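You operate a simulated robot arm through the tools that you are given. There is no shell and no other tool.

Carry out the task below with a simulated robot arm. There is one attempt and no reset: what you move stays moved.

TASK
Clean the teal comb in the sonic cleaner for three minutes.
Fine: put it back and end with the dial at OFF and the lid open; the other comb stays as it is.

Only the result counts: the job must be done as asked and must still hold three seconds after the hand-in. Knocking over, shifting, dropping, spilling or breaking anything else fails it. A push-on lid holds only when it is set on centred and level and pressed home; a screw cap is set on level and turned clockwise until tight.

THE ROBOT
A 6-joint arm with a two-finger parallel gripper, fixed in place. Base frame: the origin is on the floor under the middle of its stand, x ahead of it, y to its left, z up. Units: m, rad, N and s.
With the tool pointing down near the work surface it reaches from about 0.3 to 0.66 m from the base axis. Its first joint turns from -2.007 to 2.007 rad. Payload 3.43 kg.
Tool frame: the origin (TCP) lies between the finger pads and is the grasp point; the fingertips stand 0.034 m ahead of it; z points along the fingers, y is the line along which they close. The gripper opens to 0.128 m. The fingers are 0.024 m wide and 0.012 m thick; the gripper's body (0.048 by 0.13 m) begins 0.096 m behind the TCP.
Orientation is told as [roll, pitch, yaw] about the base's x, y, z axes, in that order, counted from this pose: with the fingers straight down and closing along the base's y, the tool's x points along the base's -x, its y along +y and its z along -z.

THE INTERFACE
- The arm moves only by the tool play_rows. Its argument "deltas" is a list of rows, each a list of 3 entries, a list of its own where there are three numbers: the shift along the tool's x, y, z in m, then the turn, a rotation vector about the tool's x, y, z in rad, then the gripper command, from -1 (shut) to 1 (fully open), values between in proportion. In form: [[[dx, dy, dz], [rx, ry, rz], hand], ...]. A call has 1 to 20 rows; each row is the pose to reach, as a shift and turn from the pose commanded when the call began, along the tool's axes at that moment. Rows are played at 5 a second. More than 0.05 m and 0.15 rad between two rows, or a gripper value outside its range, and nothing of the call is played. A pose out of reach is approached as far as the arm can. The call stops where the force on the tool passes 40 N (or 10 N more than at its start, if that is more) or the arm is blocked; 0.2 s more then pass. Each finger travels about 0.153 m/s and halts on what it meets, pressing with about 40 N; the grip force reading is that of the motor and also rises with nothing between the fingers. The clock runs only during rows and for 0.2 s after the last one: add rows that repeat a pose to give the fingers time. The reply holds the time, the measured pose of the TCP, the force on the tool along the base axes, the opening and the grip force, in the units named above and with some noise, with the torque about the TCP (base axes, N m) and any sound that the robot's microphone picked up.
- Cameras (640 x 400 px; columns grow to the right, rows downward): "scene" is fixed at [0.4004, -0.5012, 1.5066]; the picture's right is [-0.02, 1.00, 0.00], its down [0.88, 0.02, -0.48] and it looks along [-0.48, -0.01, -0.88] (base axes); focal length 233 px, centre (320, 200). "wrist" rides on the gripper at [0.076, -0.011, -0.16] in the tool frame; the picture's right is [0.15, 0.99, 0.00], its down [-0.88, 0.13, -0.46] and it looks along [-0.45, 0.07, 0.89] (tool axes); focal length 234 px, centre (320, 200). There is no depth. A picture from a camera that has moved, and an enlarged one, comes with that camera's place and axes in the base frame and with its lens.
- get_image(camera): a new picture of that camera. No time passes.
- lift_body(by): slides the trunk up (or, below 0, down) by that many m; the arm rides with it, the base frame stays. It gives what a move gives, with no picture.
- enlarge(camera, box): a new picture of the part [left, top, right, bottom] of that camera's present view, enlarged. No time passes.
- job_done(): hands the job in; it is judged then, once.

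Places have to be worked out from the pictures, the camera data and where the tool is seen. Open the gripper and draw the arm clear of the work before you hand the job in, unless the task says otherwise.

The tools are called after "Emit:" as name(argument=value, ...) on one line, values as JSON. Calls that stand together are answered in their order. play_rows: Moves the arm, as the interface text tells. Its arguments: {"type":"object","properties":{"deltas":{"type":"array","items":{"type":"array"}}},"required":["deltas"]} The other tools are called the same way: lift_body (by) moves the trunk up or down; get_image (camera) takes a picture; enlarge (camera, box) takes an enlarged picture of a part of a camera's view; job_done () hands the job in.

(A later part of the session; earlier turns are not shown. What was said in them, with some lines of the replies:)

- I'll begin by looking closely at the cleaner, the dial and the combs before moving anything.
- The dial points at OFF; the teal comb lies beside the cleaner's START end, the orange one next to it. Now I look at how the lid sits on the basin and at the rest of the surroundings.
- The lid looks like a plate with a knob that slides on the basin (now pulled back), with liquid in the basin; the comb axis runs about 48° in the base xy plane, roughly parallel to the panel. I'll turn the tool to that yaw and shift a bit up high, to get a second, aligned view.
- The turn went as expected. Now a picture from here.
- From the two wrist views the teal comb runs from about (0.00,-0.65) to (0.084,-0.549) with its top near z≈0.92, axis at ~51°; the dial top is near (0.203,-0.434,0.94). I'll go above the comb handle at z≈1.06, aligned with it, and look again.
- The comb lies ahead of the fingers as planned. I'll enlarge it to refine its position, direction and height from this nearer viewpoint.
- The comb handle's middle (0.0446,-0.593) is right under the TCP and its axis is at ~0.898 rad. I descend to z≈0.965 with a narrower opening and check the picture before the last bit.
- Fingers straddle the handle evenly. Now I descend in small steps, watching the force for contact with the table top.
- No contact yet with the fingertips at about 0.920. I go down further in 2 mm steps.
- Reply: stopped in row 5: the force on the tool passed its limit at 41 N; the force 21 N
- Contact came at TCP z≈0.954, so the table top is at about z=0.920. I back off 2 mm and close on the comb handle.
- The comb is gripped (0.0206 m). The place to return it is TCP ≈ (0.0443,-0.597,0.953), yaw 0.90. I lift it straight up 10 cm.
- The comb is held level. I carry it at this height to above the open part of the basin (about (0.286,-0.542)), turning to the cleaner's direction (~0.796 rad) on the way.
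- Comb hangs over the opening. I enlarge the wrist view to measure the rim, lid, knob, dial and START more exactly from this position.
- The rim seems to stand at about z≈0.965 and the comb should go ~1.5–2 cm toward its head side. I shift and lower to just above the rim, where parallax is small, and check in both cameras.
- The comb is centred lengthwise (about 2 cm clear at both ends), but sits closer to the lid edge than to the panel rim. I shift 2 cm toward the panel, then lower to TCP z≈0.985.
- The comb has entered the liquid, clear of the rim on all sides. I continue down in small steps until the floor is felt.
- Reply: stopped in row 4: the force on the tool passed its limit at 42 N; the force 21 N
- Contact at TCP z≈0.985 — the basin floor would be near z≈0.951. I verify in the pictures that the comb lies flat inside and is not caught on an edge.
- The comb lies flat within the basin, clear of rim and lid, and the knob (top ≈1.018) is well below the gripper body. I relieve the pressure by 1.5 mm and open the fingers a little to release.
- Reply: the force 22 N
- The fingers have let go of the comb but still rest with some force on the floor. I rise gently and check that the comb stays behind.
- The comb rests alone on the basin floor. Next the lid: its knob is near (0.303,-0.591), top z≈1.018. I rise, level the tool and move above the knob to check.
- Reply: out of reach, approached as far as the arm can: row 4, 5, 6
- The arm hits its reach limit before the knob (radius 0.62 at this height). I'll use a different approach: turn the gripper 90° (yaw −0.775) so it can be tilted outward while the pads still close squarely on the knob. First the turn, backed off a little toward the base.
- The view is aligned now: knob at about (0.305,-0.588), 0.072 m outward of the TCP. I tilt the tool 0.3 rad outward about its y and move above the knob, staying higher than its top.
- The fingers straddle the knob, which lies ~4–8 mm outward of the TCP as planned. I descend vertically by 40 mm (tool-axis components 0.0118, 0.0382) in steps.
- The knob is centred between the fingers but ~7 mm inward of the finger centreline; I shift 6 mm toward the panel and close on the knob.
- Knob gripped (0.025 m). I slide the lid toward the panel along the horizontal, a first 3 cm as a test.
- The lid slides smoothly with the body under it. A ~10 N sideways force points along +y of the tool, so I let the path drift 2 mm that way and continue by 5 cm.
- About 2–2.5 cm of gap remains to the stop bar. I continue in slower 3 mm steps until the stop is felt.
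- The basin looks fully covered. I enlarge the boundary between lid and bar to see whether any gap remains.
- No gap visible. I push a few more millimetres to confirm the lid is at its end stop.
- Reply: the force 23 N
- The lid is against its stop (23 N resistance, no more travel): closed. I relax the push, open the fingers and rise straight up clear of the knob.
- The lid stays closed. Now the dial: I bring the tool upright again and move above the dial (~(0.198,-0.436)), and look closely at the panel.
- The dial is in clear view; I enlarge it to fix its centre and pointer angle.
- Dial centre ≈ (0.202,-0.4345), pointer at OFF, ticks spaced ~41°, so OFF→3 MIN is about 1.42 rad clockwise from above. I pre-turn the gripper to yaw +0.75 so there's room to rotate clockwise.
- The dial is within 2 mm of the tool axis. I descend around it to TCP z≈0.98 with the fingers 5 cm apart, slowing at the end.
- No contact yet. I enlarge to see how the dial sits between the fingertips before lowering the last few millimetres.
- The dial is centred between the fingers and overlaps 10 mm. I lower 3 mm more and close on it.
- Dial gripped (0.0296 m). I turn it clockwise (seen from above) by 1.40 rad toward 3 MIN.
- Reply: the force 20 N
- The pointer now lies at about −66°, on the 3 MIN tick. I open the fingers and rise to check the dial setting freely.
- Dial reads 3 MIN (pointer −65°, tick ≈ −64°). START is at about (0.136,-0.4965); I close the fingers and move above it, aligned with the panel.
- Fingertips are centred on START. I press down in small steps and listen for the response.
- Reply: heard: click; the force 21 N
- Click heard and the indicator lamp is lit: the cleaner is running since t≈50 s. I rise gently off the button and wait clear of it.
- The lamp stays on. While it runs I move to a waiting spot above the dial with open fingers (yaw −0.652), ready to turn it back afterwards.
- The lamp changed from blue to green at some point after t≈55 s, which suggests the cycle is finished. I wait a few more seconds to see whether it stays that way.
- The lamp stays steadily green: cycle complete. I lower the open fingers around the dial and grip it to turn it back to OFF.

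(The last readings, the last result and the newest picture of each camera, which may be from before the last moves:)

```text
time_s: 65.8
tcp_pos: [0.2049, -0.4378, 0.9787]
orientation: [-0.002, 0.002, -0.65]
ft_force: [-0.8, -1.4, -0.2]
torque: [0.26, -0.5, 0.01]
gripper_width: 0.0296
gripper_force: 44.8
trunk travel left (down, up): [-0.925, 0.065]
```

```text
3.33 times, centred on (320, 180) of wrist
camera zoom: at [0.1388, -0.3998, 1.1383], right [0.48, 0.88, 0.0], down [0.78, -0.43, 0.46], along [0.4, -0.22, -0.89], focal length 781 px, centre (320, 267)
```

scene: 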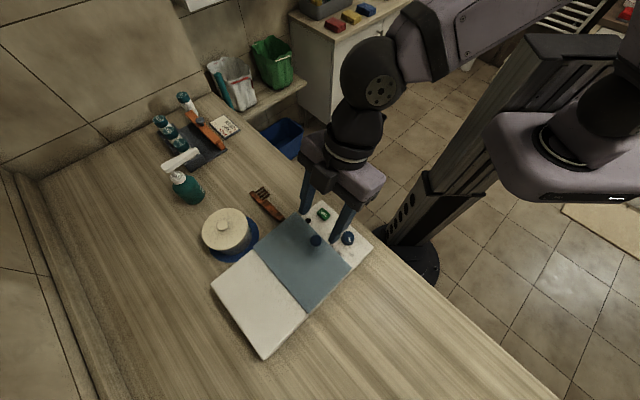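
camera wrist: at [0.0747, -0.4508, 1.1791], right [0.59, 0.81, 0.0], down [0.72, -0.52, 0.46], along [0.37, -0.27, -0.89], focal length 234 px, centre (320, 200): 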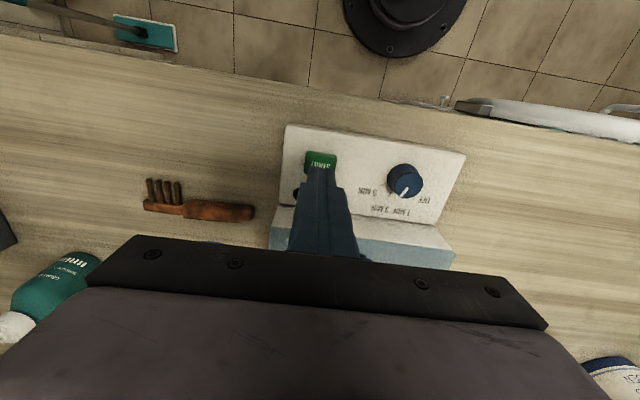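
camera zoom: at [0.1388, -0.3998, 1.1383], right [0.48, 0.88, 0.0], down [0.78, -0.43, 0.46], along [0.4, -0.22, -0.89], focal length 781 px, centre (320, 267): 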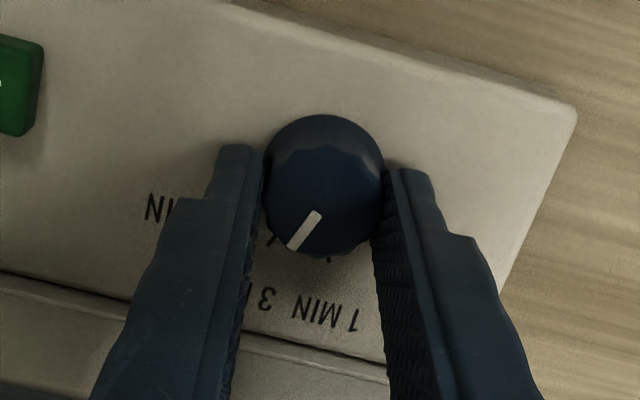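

Grip holds but the dial sits ~4 mm off along the tool's x; I reopen, shift 4 mm and regrip so that the turn is about the dial's own axis.

Emit:
play_rows(deltas=[[[0, 0, 0], [0, 0, 0], -0.3], [[0, 0, 0], [0, 0, 0], -0.3], [[0.004, 0, 0], [0, 0, 0], -0.3], [[0.004, 0, 0], [0, 0, 0], -0.3], [[0.004, 0, 0], [0, 0, 0], -0.5], [[0.004, 0, 0], [0, 0, 0], -0.7], [[0.004, 0, 0], [0, 0, 0], -1], [[0.004, 0, 0], [0, 0, 0], -1]])

Emit:
enlarge(camera="wrist", box=[240, 120, 400, 240])

```text
time_s: 67.6
tcp_pos: [0.2019, -0.4354, 0.9786]
orientation: [-0.001, -0.002, -0.655]
ft_force: [1.0, 2.2, 0.1]
torque: [0.41, -0.47, 0.0]
gripper_width: 0.0297
gripper_force: 44.9
trunk travel left (down, up): [-0.925, 0.065]
```

```text
3.33 times, centred on (320, 180) of wrist
camera zoom: at [0.1352, -0.3971, 1.1382], right [0.48, 0.88, 0.0], down [0.78, -0.43, 0.45], along [0.4, -0.22, -0.89], focal length 781 px, centre (320, 267)
```

zoom: 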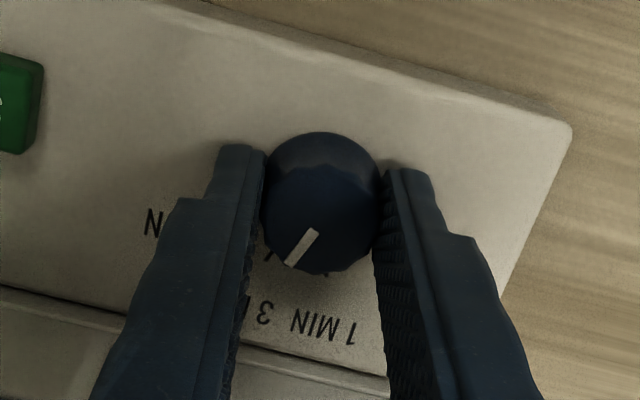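

Centred now. I turn counterclockwise by 1.40 rad, back to OFF.

Emit:
play_rows(deltas=[[[0, 0, 0], [0, 0, -0.1], -1], [[0, 0, 0], [0, 0, -0.2], -1], [[0, 0, 0], [0, 0, -0.3], -1], [[0, 0, 0], [0, 0, -0.4], -1], [[0, 0, 0], [0, 0, -0.5], -1], [[0, 0, 0], [0, 0, -0.6], -1], [[0, 0, 0], [0, 0, -0.7], -1], [[0, 0, 0], [0, 0, -0.8], -1], [[0, 0, 0], [0, 0, -0.9], -1], [[0, 0, 0], [0, 0, -1.0], -1], [[0, 0, 0], [0, 0, -1.1], -1], [[0, 0, 0], [0, 0, -1.2], -1], [[0, 0, 0], [0, 0, -1.3], -1], [[0, 0, 0], [0, 0, -1.4], -1], [[0, 0, 0], [0, 0, -1.4], -1]])

Emit:
enlarge(camera="wrist", box=[240, 120, 400, 240])

Emit:
enlarge(camera="scene", box=[300, 190, 390, 270])

```text
time_s: 70.8
tcp_pos: [0.2016, -0.4349, 0.9788]
orientation: [0.002, 0.002, 0.749]
ft_force: [11.8, -3.5, 6.8]
torque: [0.44, -0.05, -0.1]
gripper_width: 0.0298
gripper_force: 45.4
trunk travel left (down, up): [-0.925, 0.065]
```

```text
3.33 times, centred on (320, 180) of wrist
camera zoom: at [0.1546, -0.4939, 1.1385], right [-0.78, 0.62, 0.0], down [0.56, 0.7, 0.45], along [0.28, 0.35, -0.89], focal length 781 px, centre (320, 267)
```

zoom: 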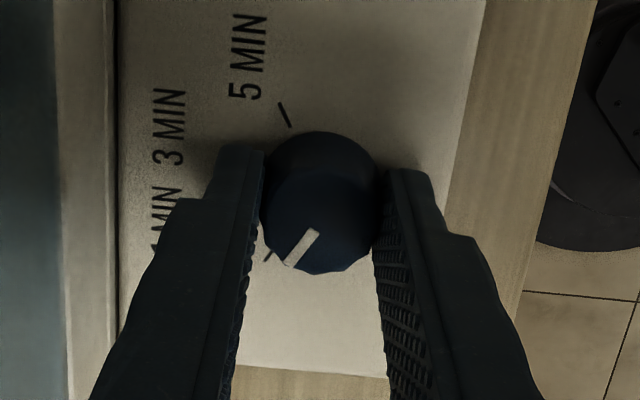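

```text
5.00 times, centred on (345, 230) of scene
camera zoom: at [0.4004, -0.5012, 1.5066], right [-0.02, 1.0, 0.0], down [0.88, 0.02, -0.48], along [-0.48, -0.01, -0.88], focal length 1165 px, centre (195, 50)
```

zoom: 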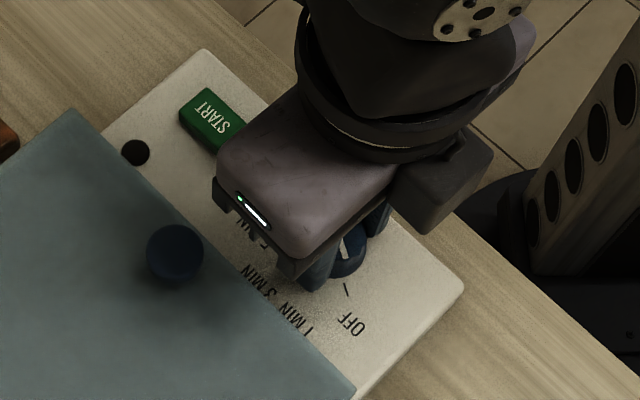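

The dial is back at OFF and the lamp is out. I release, rise, and then turn the gripper to the lid-knob yaw.

Emit:
play_rows(deltas=[[[0, 0, 0], [0, 0, 0], -0.5], [[0, 0, 0], [0, 0, 0], -0.2], [[0, 0, -0.01], [0, 0, 0], -0.2], [[0, 0, -0.03], [0, 0, 0], -0.2], [[0, 0, -0.06], [0, 0, 0], -0.2], [[0, 0, -0.09], [0, 0, 0], -0.2], [[0, 0, -0.12], [0, 0, 0], 0.1], [[0, 0, -0.12], [0, 0, 0], 0.1]])

Emit:
enlarge(camera="wrist", box=[220, 50, 390, 200])

Emit:
enlarge(camera="scene", box=[300, 190, 390, 270])

```text
time_s: 72.6
tcp_pos: [0.2024, -0.4358, 1.0989]
orientation: [0.001, 0.001, 0.748]
ft_force: [-0.3, -0.1, 0.2]
torque: [0.0, 0.01, -0.01]
gripper_width: 0.0707
gripper_force: 0.0
trunk travel left (down, up): [-0.925, 0.065]
```

```text
2.67 times, centred on (305, 125) of wrist
camera zoom: at [0.1554, -0.4952, 1.258], right [-0.78, 0.62, 0.0], down [0.56, 0.7, 0.45], along [0.28, 0.35, -0.89], focal length 624 px, centre (360, 400)
```

zoom: 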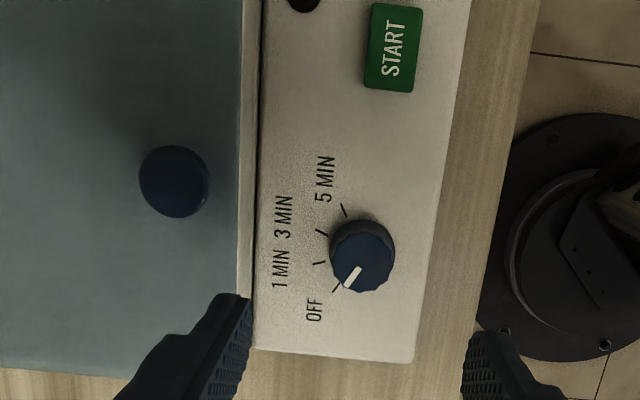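

```text
5.00 times, centred on (345, 230) of scene
camera zoom: at [0.4004, -0.5012, 1.5066], right [-0.02, 1.0, 0.0], down [0.88, 0.02, -0.48], along [-0.48, -0.01, -0.88], focal length 1165 px, centre (195, 50)
```

zoom: 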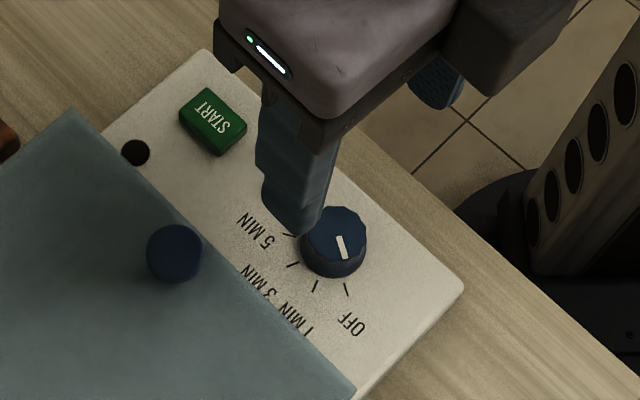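

Dial confirmed at OFF exactly as at the start. Now I turn to yaw −0.775 in place.

Emit:
play_rows(deltas=[[[0, 0, 0], [0, 0, 0.1386], 0.1], [[0, 0, 0], [0, 0, 0.2772], 0.1], [[0, 0, 0], [0, 0, 0.4158], 0.1], [[0, 0, 0], [0, 0, 0.5544], 0.1], [[0, 0, 0], [0, 0, 0.693], 0.1], [[0, 0, 0], [0, 0, 0.8316], 0.1], [[0, 0, 0], [0, 0, 0.9702], 0.1], [[0, 0, 0], [0, 0, 1.1088], 0.1], [[0, 0, 0], [0, 0, 1.2474], 0.1], [[0, 0, 0], [0, 0, 1.386], 0.1], [[0, 0, 0], [0, 0, 1.524], 0.1], [[0, 0, 0], [0, 0, 1.524], 0.1]])

```text
time_s: 75.2
tcp_pos: [0.2009, -0.4351, 1.1005]
orientation: [-0.002, 0.0, -0.778]
ft_force: [-0.8, 0.3, 0.1]
torque: [-0.01, 0.01, 0.02]
gripper_width: 0.0704
gripper_force: 0.1
trunk travel left (down, up): [-0.925, 0.065]
```

Next I tilt 0.3 rad outward and move above the lid knob where I had released it.

Emit:
play_rows(deltas=[[[-0.012, -0.007, 0.0], [0, -0.06, 0], 0.1], [[-0.024, -0.014, 0.0], [0, -0.12, 0], 0.1], [[-0.036, -0.021, 0.0], [0, -0.18, 0], 0.1], [[-0.048, -0.029, 0.005], [0, -0.24, 0], 0.1], [[-0.0583, -0.0362, 0.01], [0, -0.302, 0], 0.1], [[-0.0583, -0.0362, 0.01], [0, -0.302, 0], 0.1]])

Emit:
enlarge(camera="wrist", box=[220, 60, 420, 220])

Emit:
enlarge(camera="scene", box=[260, 190, 370, 290])

```text
time_s: 76.6
tcp_pos: [0.2144, -0.5013, 1.0892]
orientation: [-0.003, -0.305, -0.775]
ft_force: [0.1, -0.1, 1.1]
torque: [0.02, -0.01, -0.01]
gripper_width: 0.0703
gripper_force: 0.1
trunk travel left (down, up): [-0.925, 0.065]
```

```text
2.50 times, centred on (320, 140) of wrist
camera zoom: at [0.1233, -0.4246, 1.219], right [0.59, 0.8, -0.05], down [0.6, -0.4, 0.7], along [0.54, -0.44, -0.72], focal length 585 px, centre (320, 350)
```

zoom: 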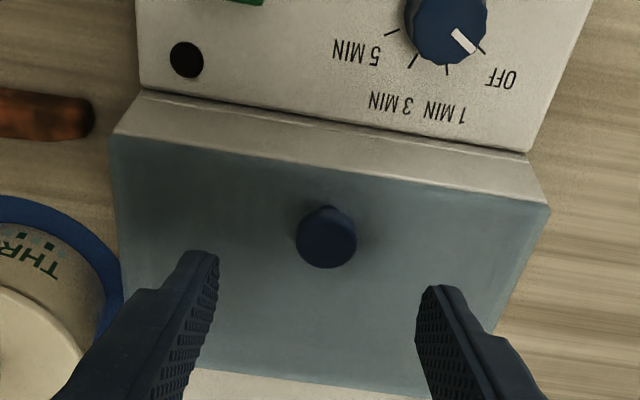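

```text
4.00 times, centred on (315, 240) of scene
camera zoom: at [0.4004, -0.5012, 1.5066], right [-0.02, 1.0, 0.0], down [0.88, 0.02, -0.48], along [-0.48, -0.01, -0.88], focal length 932 px, centre (340, 40)
```

zoom: 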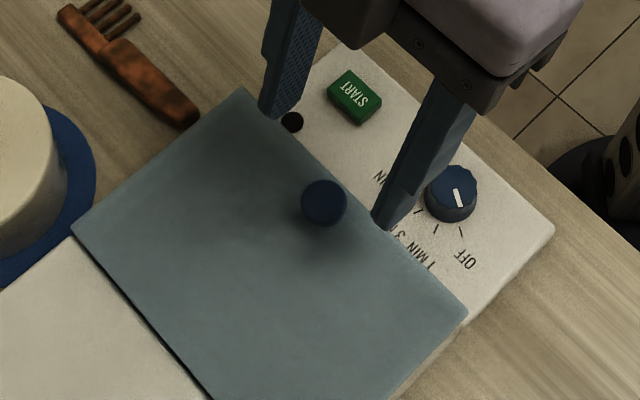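

Fingers are positioned over the knob. I descend vertically 59 mm around it and close.

Emit:
play_rows(deltas=[[[0.004, 0.001, 0.015], [0, 0, 0], 0.1], [[0.008, 0.002, 0.03], [0, 0, 0], 0.1], [[0.012, 0.002, 0.044], [0, 0, 0], 0.1], [[0.0155, 0.002, 0.0569], [0, 0, 0], 0.1], [[0.0155, 0.002, 0.0569], [0, 0, 0], 0.1], [[0.0155, 0.002, 0.0569], [0, 0, 0], -0.3], [[0.0155, 0.002, 0.0569], [0, 0, 0], -0.55], [[0.0155, 0.002, 0.0569], [0, 0, 0], -0.8], [[0.0155, 0.002, 0.0569], [0, 0, 0], -1], [[0.0155, 0.002, 0.0569], [0, 0, 0], -1]])

Emit:
enlarge(camera="wrist", box=[220, 60, 420, 220])

```text
time_s: 78.8
tcp_pos: [0.2182, -0.5027, 1.0296]
orientation: [-0.004, -0.303, -0.775]
ft_force: [-5.4, -6.4, 5.8]
torque: [-0.53, 0.04, -0.14]
gripper_width: 0.0255
gripper_force: 44.7
trunk travel left (down, up): [-0.925, 0.065]
```

```text
2.50 times, centred on (320, 140) of wrist
camera zoom: at [0.1262, -0.4248, 1.1591], right [0.59, 0.8, -0.05], down [0.6, -0.4, 0.7], along [0.54, -0.44, -0.71], focal length 585 px, centre (320, 350)
```

zoom: 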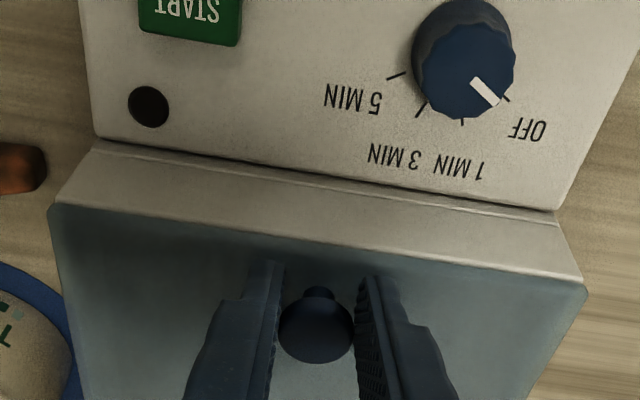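

Knob gripped. I slide the lid back outward, first 5.5 cm.

Emit:
play_rows(deltas=[[[-0.0048, -0.001, 0.0015], [0, 0, 0], -1], [[-0.0115, -0.0015, 0.0036], [0, 0, 0], -1], [[-0.0201, -0.002, 0.0062], [0, 0, 0], -1], [[-0.0287, -0.0025, 0.0089], [0, 0, 0], -1], [[-0.0372, -0.003, 0.0115], [0, 0, 0], -1], [[-0.0458, -0.0035, 0.0142], [0, 0, 0], -1], [[-0.0525, -0.004, 0.0163], [0, 0, 0], -1], [[-0.0525, -0.004, 0.0163], [0, 0, 0], -1]])

Emit:
get_image(camera="wrist")

Emit:
enlarge(camera="scene", box=[200, 190, 380, 360])

```text
time_s: 80.6
tcp_pos: [0.2567, -0.5402, 1.0298]
orientation: [-0.002, -0.3, -0.773]
ft_force: [6.4, 7.0, 1.4]
torque: [-0.35, -0.97, 0.16]
gripper_width: 0.0253
gripper_force: 44.1
trunk travel left (down, up): [-0.925, 0.065]
```

```text
taken
camera wrist: at [0.164, -0.4636, 1.1596], right [0.59, 0.81, -0.05], down [0.6, -0.4, 0.7], along [0.54, -0.44, -0.72], focal length 234 px, centre (320, 200)
```

wrist: 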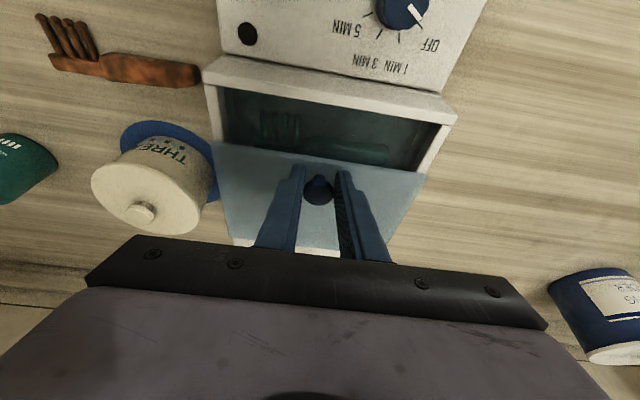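

```text
2.35 times, centred on (290, 275) of scene
camera zoom: at [0.4004, -0.5012, 1.5066], right [-0.02, 1.0, 0.0], down [0.88, 0.02, -0.48], along [-0.48, -0.01, -0.88], focal length 548 px, centre (391, 24)
```

zoom: 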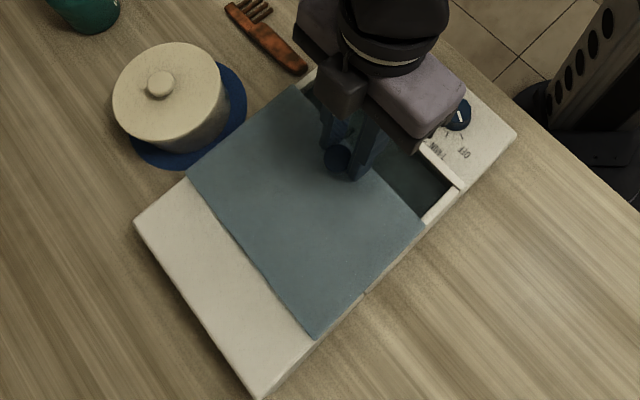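

The comb is visible again and looks lighter. I slide the remaining 5.4 cm to the original open position.

Emit:
play_rows(deltas=[[[-0.0067, 0.001, 0.0021], [0, 0, 0], -1], [[-0.0153, 0.002, 0.0047], [0, 0, 0], -1], [[-0.0239, 0.002, 0.0074], [0, 0, 0], -1], [[-0.0325, 0.002, 0.01], [0, 0, 0], -1], [[-0.0401, 0.002, 0.0124], [0, 0, 0], -1], [[-0.0468, 0.002, 0.0145], [0, 0, 0], -1], [[-0.0515, 0.002, 0.0159], [0, 0, 0], -1], [[-0.0515, 0.002, 0.0159], [0, 0, 0], -1]])

Emit:
get_image(camera="wrist")

Emit:
enlarge(camera="scene", box=[200, 190, 380, 360])

```text
time_s: 82.4
tcp_pos: [0.2957, -0.5781, 1.0295]
orientation: [-0.002, -0.3, -0.776]
ft_force: [3.3, 2.5, -5.6]
torque: [-0.6, -0.63, 0.01]
gripper_width: 0.0252
gripper_force: 45.0
trunk travel left (down, up): [-0.925, 0.065]
```

```text
taken
camera wrist: at [0.2035, -0.5025, 1.1596], right [0.59, 0.8, -0.05], down [0.6, -0.4, 0.7], along [0.54, -0.44, -0.72], focal length 234 px, centre (320, 200)
```

wrist: 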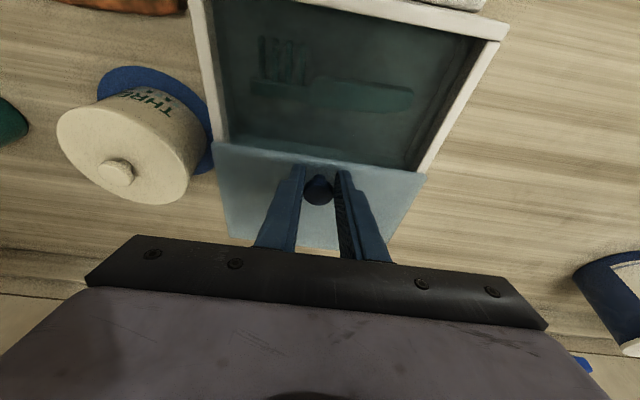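

```text
2.35 times, centred on (290, 275) of scene
camera zoom: at [0.4004, -0.5012, 1.5066], right [-0.02, 1.0, 0.0], down [0.88, 0.02, -0.48], along [-0.48, -0.01, -0.88], focal length 548 px, centre (391, 24)
```

zoom: 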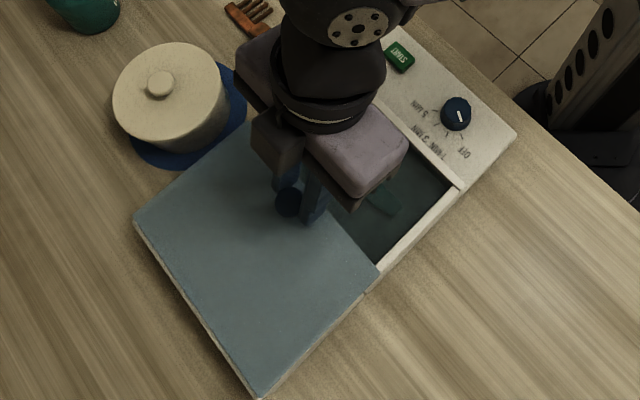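

The lid is within 1–2 mm of its original open position. I nudge it 4 mm further to be at the full-open end.

Emit:
play_rows(deltas=[[[-0.0019, 0, 0.0006], [0, 0, 0], -1], [[-0.0038, 0, 0.0012], [0, 0, 0], -1], [[-0.0038, 0, 0.0012], [0, 0, 0], -1]])

Emit:
enlarge(camera="scene", box=[200, 190, 380, 360])

```text
time_s: 83.2
tcp_pos: [0.2979, -0.5813, 1.0304]
orientation: [-0.003, -0.301, -0.774]
ft_force: [0.2, 0.7, -5.1]
torque: [0.26, 0.19, -0.09]
gripper_width: 0.0256
gripper_force: 44.3
trunk travel left (down, up): [-0.925, 0.065]
```

```text
2.35 times, centred on (290, 275) of scene
camera zoom: at [0.4004, -0.5012, 1.5066], right [-0.02, 1.0, 0.0], down [0.88, 0.02, -0.48], along [-0.48, -0.01, -0.88], focal length 548 px, centre (391, 24)
```

zoom: 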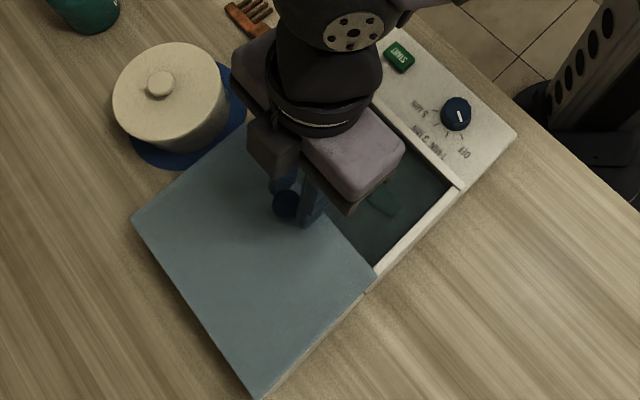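

The lid is now at its original open place. I release the knob and rise straight up.

Emit:
play_rows(deltas=[[[0, 0, 0], [0, 0, 0], -0.3], [[0, 0, 0], [0, 0, 0], 0.1], [[0, 0, 0], [0, 0, 0], 0.1], [[-0.006, 0, -0.0193], [0, 0, 0], 0.1], [[-0.012, 0, -0.0386], [0, 0, 0], 0.1], [[-0.0177, 0, -0.0573], [0, 0, 0], 0.1], [[-0.0177, 0, -0.0573], [0, 0, 0], 0.1]])

Emit:
get_image(camera="wrist")

```text
time_s: 84.8
tcp_pos: [0.2968, -0.5815, 1.0904]
orientation: [-0.002, -0.302, -0.776]
ft_force: [-0.3, -0.2, -0.1]
torque: [-0.02, 0.0, 0.02]
gripper_width: 0.0702
gripper_force: 0.0
trunk travel left (down, up): [-0.925, 0.065]
```

```text
taken
camera wrist: at [0.2042, -0.5053, 1.2204], right [0.59, 0.8, -0.05], down [0.6, -0.4, 0.7], along [0.54, -0.44, -0.72], focal length 234 px, centre (320, 200)
```

wrist: 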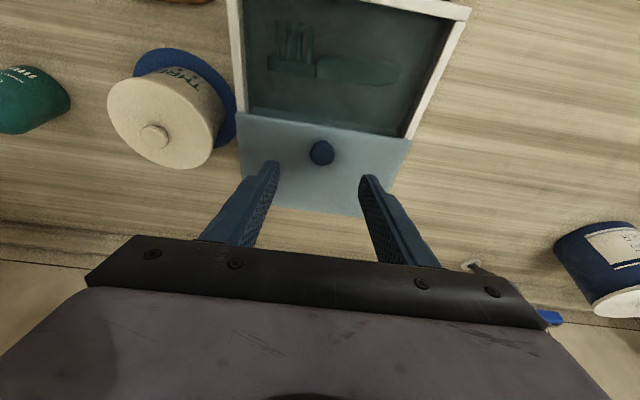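

The knob is released and the lid open. I bring the tool upright above the basin, and then turn to yaw 0.796 to fetch the comb.

Emit:
play_rows(deltas=[[[0.01, 0.0005, -0.003], [0, 0.06, 0], 0.1], [[0.02, 0.001, -0.006], [0, 0.12, 0], 0.1], [[0.03, 0.0015, -0.009], [0, 0.18, 0], 0.1], [[0.04, 0.002, -0.012], [0, 0.24, 0], 0.1], [[0.0493, 0.0026, -0.0152], [0, 0.302, 0], 0.1], [[0.0493, 0.0026, -0.0152], [0, 0.302, 0], 0.1]])

Emit:
play_rows(deltas=[[[0, 0, 0], [0, 0, -0.1428], 0], [[0, 0, 0], [0, 0, -0.2856], -0.1], [[0, 0, 0], [0, 0, -0.4284], -0.2], [[0, 0, 0], [0, 0, -0.5712], -0.2], [[0, 0, 0], [0, 0, -0.714], -0.2], [[0, 0, 0], [0, 0, -0.8568], -0.2], [[0, 0, 0], [0, 0, -0.9996], -0.2], [[0, 0, 0], [0, 0, -1.1424], -0.2], [[0, 0, 0], [0, 0, -1.2852], -0.2], [[0, 0, 0], [0, 0, -1.428], -0.2], [[0, 0, 0], [0, 0, -1.571], -0.2], [[0, 0, 0], [0, 0, -1.571], -0.2]])

Emit:
get_image(camera="wrist")

Emit:
enlarge(camera="wrist", box=[240, 20, 440, 240])

```text
time_s: 86.2
tcp_pos: [0.2637, -0.5431, 1.0905]
orientation: [-0.004, 0.002, -0.773]
ft_force: [0.1, 0.0, -0.3]
torque: [0.01, 0.04, 0.0]
gripper_width: 0.0706
gripper_force: 0.0
trunk travel left (down, up): [-0.925, 0.065]
```

```text
time_s: 88.8
tcp_pos: [0.2641, -0.543, 1.0903]
orientation: [0.001, 0.003, 0.799]
ft_force: [-0.1, 0.1, -0.7]
torque: [-0.02, 0.01, 0.03]
gripper_width: 0.0512
gripper_force: 0.1
trunk travel left (down, up): [-0.925, 0.065]
```

```text
taken
camera wrist: at [0.2194, -0.6046, 1.2496], right [-0.81, 0.59, 0.0], down [0.52, 0.72, 0.45], along [0.27, 0.37, -0.89], focal length 234 px, centre (320, 200)
```

wrist: 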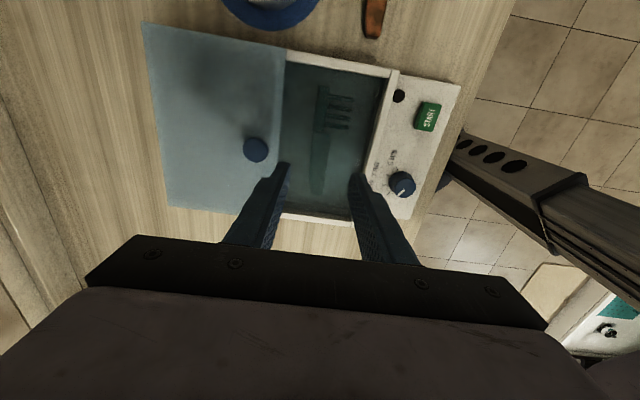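

```text
1.82 times, centred on (340, 130) of wrist
camera zoom: at [0.2194, -0.6046, 1.2496], right [-0.81, 0.59, 0.0], down [0.52, 0.72, 0.45], along [0.27, 0.37, -0.89], focal length 426 px, centre (284, 327)
```

zoom: 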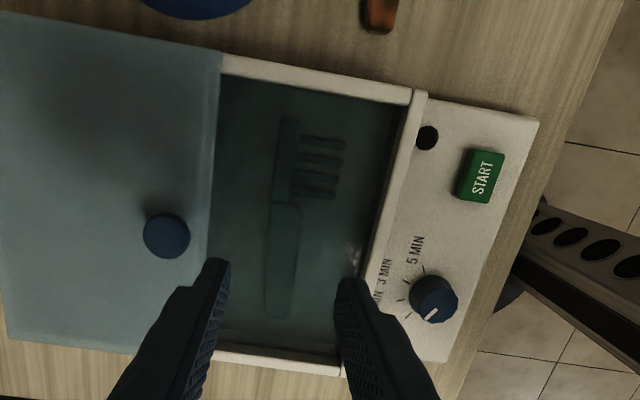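

The comb lies exactly where I released it and its brown stains look gone. I descend with fingers ~4.5 cm apart to TCP z≈0.988 around the handle.

Emit:
play_rows(deltas=[[[0, 0.001, 0.025], [0, 0, 0], -0.3], [[0, 0.001, 0.05], [0, 0, 0], -0.3], [[0, 0.001, 0.07], [0, 0, 0], -0.3], [[0, 0.001, 0.085], [0, 0, 0], -0.3], [[0, 0.001, 0.095], [0, 0, 0], -0.3], [[0, 0.001, 0.1023], [0, 0, 0], -0.3], [[0, 0.001, 0.1023], [0, 0, 0], -0.3]])

Emit:
enlarge(camera="wrist", box=[220, 0, 460, 270])

Emit:
enlarge(camera="scene", box=[260, 190, 390, 310])

```text
time_s: 90.4
tcp_pos: [0.2624, -0.5398, 0.9883]
orientation: [-0.001, 0.001, 0.796]
ft_force: [-0.5, 0.3, 0.0]
torque: [0.02, 0.03, -0.02]
gripper_width: 0.0445
gripper_force: 0.1
trunk travel left (down, up): [-0.925, 0.065]
```

```text
1.48 times, centred on (340, 135) of wrist
camera zoom: at [0.218, -0.6022, 1.1474], right [-0.81, 0.59, 0.0], down [0.52, 0.72, 0.45], along [0.27, 0.37, -0.89], focal length 347 px, centre (290, 296)
```

zoom: 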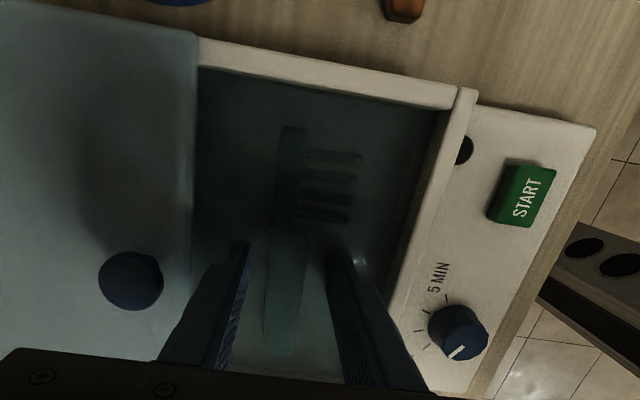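

```text
3.33 times, centred on (325, 250) of scene
camera zoom: at [0.4004, -0.5012, 1.5066], right [-0.02, 1.0, 0.0], down [0.88, 0.02, -0.48], along [-0.48, -0.01, -0.88], focal length 777 px, centre (303, 33)
```

zoom: 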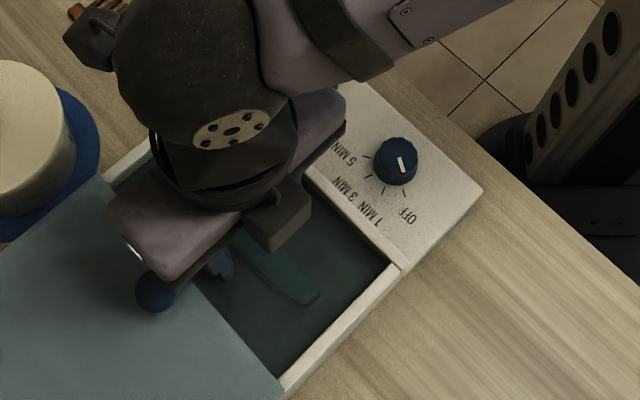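

The handle is between the fingers, ~2 mm to the lid side. I shift 2 mm, lower 1.5 mm, and close on it.

Emit:
play_rows(deltas=[[[0, -0.002, 0.0015], [0, 0, 0], -0.3], [[0, -0.002, 0.0015], [0, 0, 0], -0.45], [[0, -0.002, 0.0015], [0, 0, 0], -0.6], [[0, -0.002, 0.0015], [0, 0, 0], -0.8], [[0, -0.002, 0.0015], [0, 0, 0], -1], [[0, -0.002, 0.0015], [0, 0, 0], -1]])

Emit:
enlarge(camera="wrist", box=[220, 0, 460, 270])

```text
time_s: 91.8
tcp_pos: [0.2637, -0.5438, 0.9872]
orientation: [0.001, 0.003, 0.796]
ft_force: [0.6, -0.4, 0.3]
torque: [0.02, -0.02, -0.01]
gripper_width: 0.0209
gripper_force: 40.1
trunk travel left (down, up): [-0.925, 0.065]
```

```text
1.48 times, centred on (340, 135) of wrist
camera zoom: at [0.2198, -0.6044, 1.1466], right [-0.81, 0.59, 0.0], down [0.52, 0.72, 0.45], along [0.27, 0.37, -0.89], focal length 347 px, centre (290, 296)
```

zoom: 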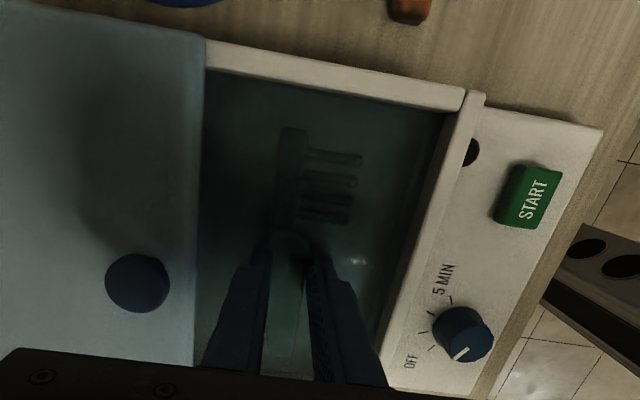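

Comb gripped (0.0209 m). I lift it straight out of the basin.

Emit:
play_rows(deltas=[[[0, 0, -0.008], [0, 0, 0], -1], [[0, 0, -0.02], [0, 0, 0], -1], [[0, 0, -0.04], [0, 0, 0], -1], [[0, 0, -0.06], [0, 0, 0], -1], [[0, 0, -0.086], [0, 0, 0], -1], [[0, 0, -0.086], [0, 0, 0], -1]])

Emit:
get_image(camera="wrist")

Emit:
enlarge(camera="wrist", box=[260, 60, 400, 260])

```text
time_s: 93.2
tcp_pos: [0.2639, -0.5435, 1.0734]
orientation: [0.0, 0.001, 0.795]
ft_force: [0.5, 0.4, -0.5]
torque: [0.0, 0.02, 0.01]
gripper_width: 0.0208
gripper_force: 40.3
trunk travel left (down, up): [-0.925, 0.065]
```

```text
taken
camera wrist: at [0.2193, -0.6058, 1.2321], right [-0.81, 0.59, 0.0], down [0.52, 0.72, 0.45], along [0.27, 0.37, -0.89], focal length 234 px, centre (320, 200)
```

wrist: 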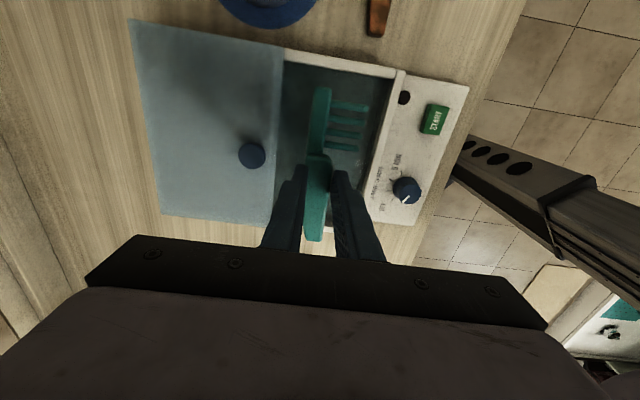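

```text
2.00 times, centred on (330, 160) of wrist
camera zoom: at [0.2193, -0.6058, 1.2321], right [-0.81, 0.59, 0.0], down [0.52, 0.72, 0.45], along [0.27, 0.37, -0.89], focal length 468 px, centre (300, 280)
```

zoom: 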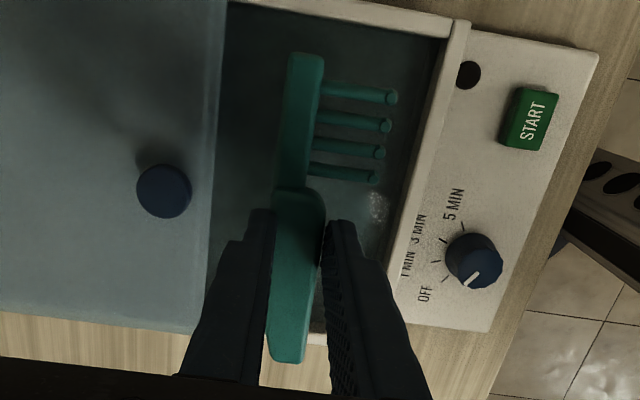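

The comb comes out clean (stains gone). I carry it back to above its original place, TCP ≈ (0.0447,-0.595), yaw 0.898, staying high.

Emit:
play_rows(deltas=[[[0.019, 0.012, 0], [0, 0, -0.01], -1], [[0.043, 0.027, 0], [0, 0, -0.02], -1], [[0.07, 0.044, 0], [0, 0, -0.036], -1], [[0.097, 0.0614, 0], [0, 0, -0.052], -1], [[0.124, 0.0785, 0], [0, 0, -0.068], -1], [[0.15, 0.095, 0], [0, 0, -0.083], -1], [[0.174, 0.11, 0], [0, 0, -0.095], -1], [[0.1903, 0.1204, 0], [0, 0, -0.103], -1], [[0.1903, 0.1204, 0], [0, 0, -0.103], -1]])

Emit:
get_image(camera="wrist")

Emit:
enlarge(camera="scene", box=[200, 100, 400, 270])

```text
time_s: 95.2
tcp_pos: [0.0442, -0.5951, 1.0737]
orientation: [-0.001, 0.004, 0.899]
ft_force: [0.2, 0.3, 0.5]
torque: [0.01, 0.03, 0.0]
gripper_width: 0.0207
gripper_force: 39.7
trunk travel left (down, up): [-0.925, 0.065]
```

```text
taken
camera wrist: at [0.0067, -0.6607, 1.232], right [-0.87, 0.5, 0.0], down [0.45, 0.77, 0.45], along [0.23, 0.39, -0.89], focal length 234 px, centre (320, 200)
```

wrist: 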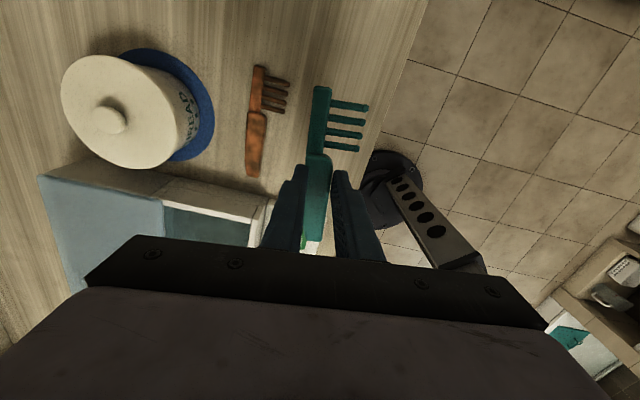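

```text
2.35 times, centred on (300, 185) of scene
camera zoom: at [0.4004, -0.5012, 1.5066], right [-0.02, 1.0, 0.0], down [0.88, 0.02, -0.48], along [-0.48, -0.01, -0.88], focal length 548 px, centre (367, 235)
```

zoom: 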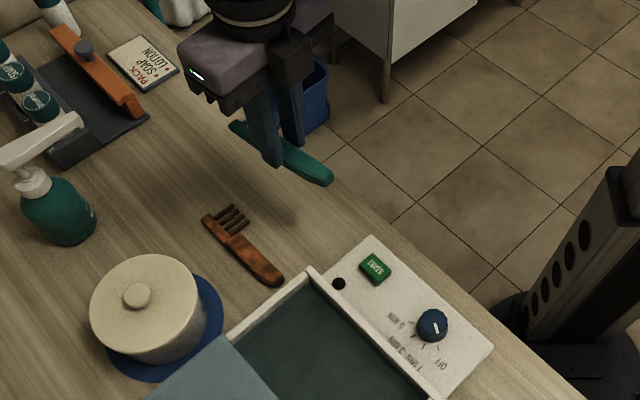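

The pose matches the one just after the first lift. I lower it to z≈0.963 and then in 1.5 mm steps until it touches the table.

Emit:
play_rows(deltas=[[[0, 0, 0.025], [0, 0, 0], -1], [[0, 0, 0.05], [0, 0, 0], -1], [[0, 0, 0.075], [0, 0, 0], -1], [[0, 0, 0.095], [0, 0, 0], -1], [[0, 0, 0.106], [0, 0, 0], -1], [[0, 0, 0.111], [0, 0, 0], -1], [[0, 0, 0.111], [0, 0, 0], -1]])

Emit:
play_rows(deltas=[[[0, 0, 0.0015], [0, 0, 0], -1], [[0, 0, 0.003], [0, 0, 0], -1], [[0, 0, 0.0045], [0, 0, 0], -1], [[0, 0, 0.006], [0, 0, 0], -1], [[0, 0, 0.006], [0, 0, 0], -1]])

Emit:
enlarge(camera="wrist", box=[240, 60, 400, 260])

Emit:
enlarge(camera="scene", box=[240, 140, 330, 215])

```text
time_s: 96.8
tcp_pos: [0.0437, -0.5948, 0.9628]
orientation: [0.001, 0.003, 0.898]
ft_force: [0.7, -0.4, -0.1]
torque: [0.0, 0.02, -0.02]
gripper_width: 0.0207
gripper_force: 40.2
trunk travel left (down, up): [-0.925, 0.065]
```

```text
time_s: 98.0
tcp_pos: [0.0444, -0.5961, 0.9585]
orientation: [0.0, 0.004, 0.898]
ft_force: [-1.4, 1.3, 6.8]
torque: [0.25, -0.08, 0.04]
gripper_width: 0.0207
gripper_force: 39.9
trunk travel left (down, up): [-0.925, 0.065]
```

```text
2.00 times, centred on (320, 160) of wrist
camera zoom: at [0.0076, -0.6609, 1.1167], right [-0.87, 0.5, 0.0], down [0.45, 0.77, 0.45], along [0.23, 0.39, -0.89], focal length 468 px, centre (320, 280)
```

zoom: 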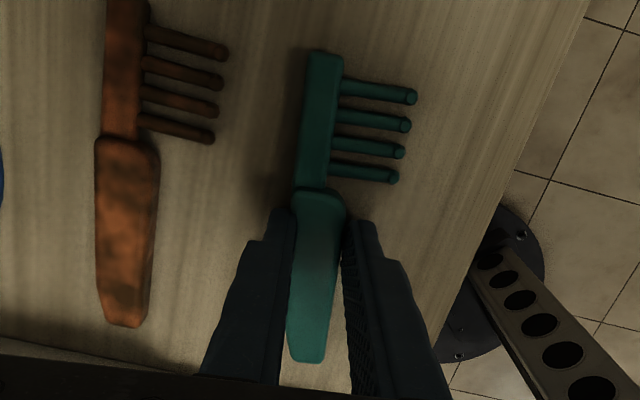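

```text
5.33 times, centred on (285, 178) of scene
camera zoom: at [0.4004, -0.5012, 1.5066], right [-0.02, 1.0, 0.0], down [0.88, 0.02, -0.48], along [-0.48, -0.01, -0.88], focal length 1243 px, centre (507, 320)
```

zoom: 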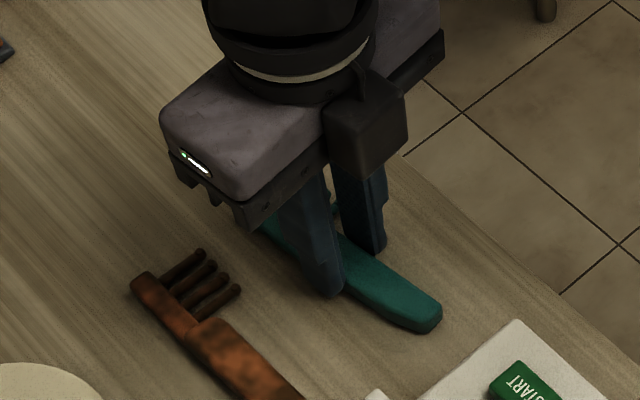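

The comb rests on the table at its original place (≈7 N contact). I open the fingers and rise.

Emit:
play_rows(deltas=[[[0, 0, -0.0005], [0, 0, 0], -0.8], [[0, 0, -0.0005], [0, 0, 0], -0.6], [[0, 0, -0.0005], [0, 0, 0], -0.3], [[0, 0, -0.0005], [0, 0, 0], -0.2], [[0, 0, -0.01], [0, 0, 0], -0.2], [[0, 0, -0.03], [0, 0, 0], -0.2], [[0, 0, -0.06], [0, 0, 0], -0.2], [[0, 0, -0.1], [0, 0, 0], -0.2], [[0, 0, -0.1], [0, 0, 0], -0.2]])

Emit:
get_image(camera="wrist")

Emit:
enlarge(camera="wrist", box=[220, 60, 400, 210])

```text
time_s: 100.0
tcp_pos: [0.0467, -0.5956, 1.0532]
orientation: [0.001, 0.002, 0.898]
ft_force: [-0.2, 0.5, 0.0]
torque: [0.03, -0.02, 0.03]
gripper_width: 0.0512
gripper_force: 0.0
trunk travel left (down, up): [-0.925, 0.065]
```

```text
taken
camera wrist: at [0.0103, -0.6613, 1.2126], right [-0.87, 0.5, 0.0], down [0.45, 0.77, 0.45], along [0.23, 0.39, -0.89], focal length 234 px, centre (320, 200)
```

wrist: 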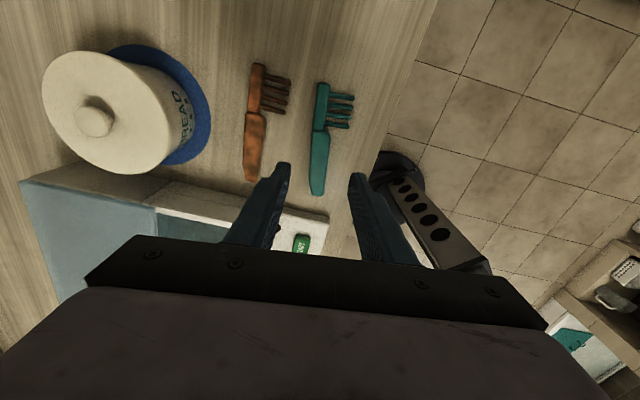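

```text
2.67 times, centred on (310, 135) of wrist
camera zoom: at [0.0103, -0.6613, 1.2126], right [-0.87, 0.5, 0.0], down [0.45, 0.77, 0.45], along [0.23, 0.39, -0.89], focal length 624 px, centre (347, 373)
```

zoom: 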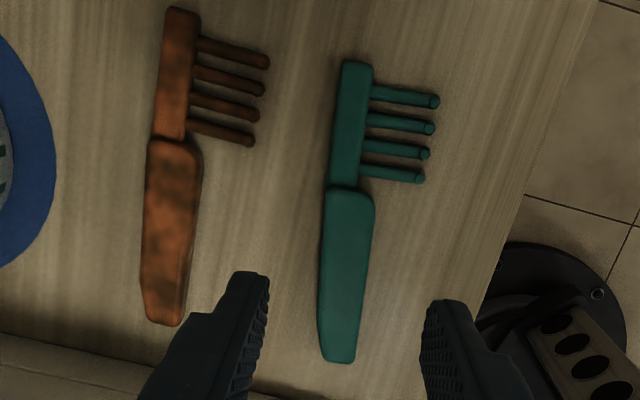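

The comb is back and clean, next to the untouched orange comb. I withdraw the arm up and back toward its starting pose to compare everything with the first pictures.

Emit:
play_rows(deltas=[[[0, 0, -0.04], [0, 0, 0], -0.2], [[0, 0, -0.08], [0, 0, 0], 0], [[0, 0, -0.12], [0, 0, 0.1], 0.5], [[-0.02, 0.003, -0.157], [0, 0, 0.23], 1], [[-0.055, 0.009, -0.157], [0, 0, 0.37], 1], [[-0.09, 0.015, -0.157], [0, 0, 0.51], 1], [[-0.125, 0.021, -0.157], [0, 0, 0.65], 1], [[-0.16, 0.028, -0.157], [0, 0, 0.78], 1], [[-0.1978, 0.034, -0.157], [0, 0, 0.898], 1], [[-0.1978, 0.034, -0.157], [0, 0, 0.898], 1]])

Emit:
get_image(camera="scene")

Emit:
enlarge(camera="scene", box=[200, 160, 400, 285])

Emit:
enlarge(camera="wrist", box=[140, 0, 380, 150])

Emit:
enlarge(camera="scene", box=[190, 200, 390, 370])

```text
time_s: 102.2
tcp_pos: [0.1631, -0.529, 1.2575]
orientation: [0.006, 0.002, -0.001]
ft_force: [0.2, -0.9, -0.1]
torque: [0.0, -0.04, 0.02]
gripper_width: 0.1282
gripper_force: 0.1
out of reach, approached as far as the arm can: row 2, 3, 4, 5, 6, 7, 8, 9, 10
trunk travel left (down, up): [-0.925, 0.065]
```

```text
taken
```

scene: 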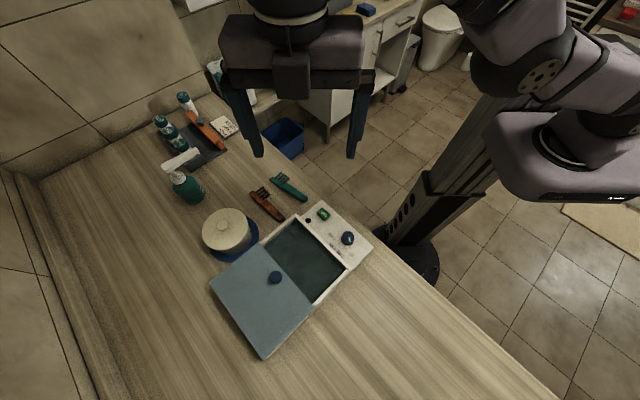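

```text
3.20 times, centred on (300, 222) of scene
camera zoom: at [0.4004, -0.5012, 1.5066], right [-0.02, 1.0, 0.0], down [0.88, 0.02, -0.48], along [-0.48, -0.01, -0.88], focal length 746 px, centre (384, 128)
```

zoom: 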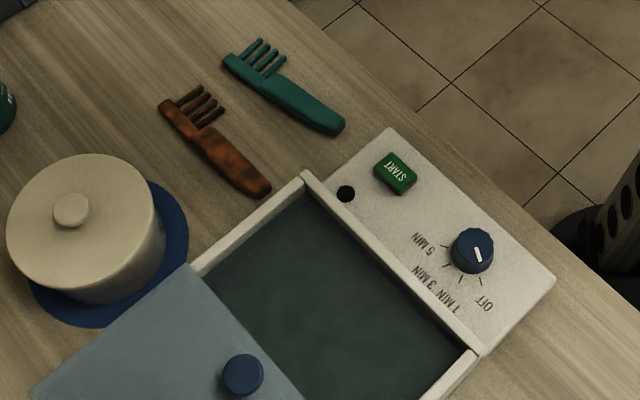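

```text
2.67 times, centred on (260, 75) of wrist
camera zoom: at [0.0883, -0.5407, 1.4158], right [-0.15, 0.99, 0.01], down [0.88, 0.13, 0.45], along [0.45, 0.07, -0.89], focal length 624 px, centre (480, 533)
```

zoom: 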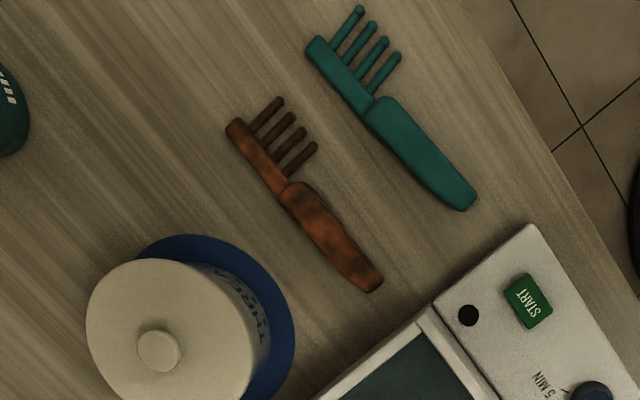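

```text
2.35 times, centred on (290, 285) of scene
camera zoom: at [0.4004, -0.5012, 1.5066], right [-0.02, 1.0, 0.0], down [0.88, 0.02, -0.48], along [-0.48, -0.01, -0.88], focal length 548 px, centre (391, 0)
```

zoom: 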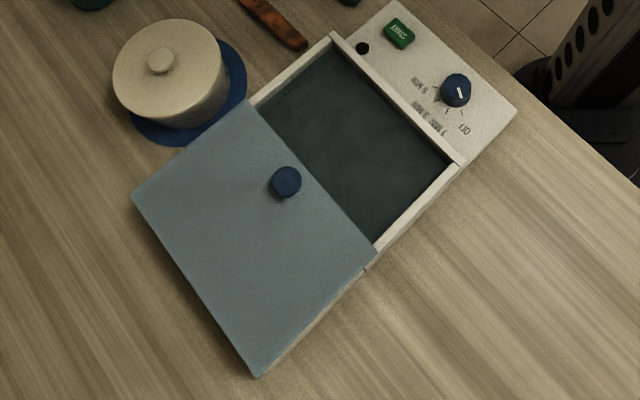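

Compared with the first pictures: the teal comb is clean and back in its place (within a few mm), the orange comb is unmoved, the dial points at OFF with the lamp out, and the lid is open as at the start. The gripper is open and clear, so I hand the job in.

Emit:
job_done()

```text
The job is handed in.
```

The teal comb has been cleaned on the 3 MIN setting and is back in its place on the counter. I have handed the job in but have not been shown the result.

- **Cleaning:** I put the comb in the basin, closed the lid, set the dial to 3 MIN and pressed START. The lamp turned blue, then green within about nine seconds of simulated time. I took the green lamp as the end of the cycle, since no finish sound came. The comb's brown stains were gone when I lifted it out.
- **Put back:** The comb lies within a few millimetres of where it started, turned by about 4° because the fingers straightened the handle when gripping it.
- **Dial and lid:** The dial points at OFF and the lamp is out. The lid is open, 1–2 mm further than at the start.
- **Other comb:** The orange comb was not touched and matches the first pictures.

The gripper is open and the arm is clear of the counter.
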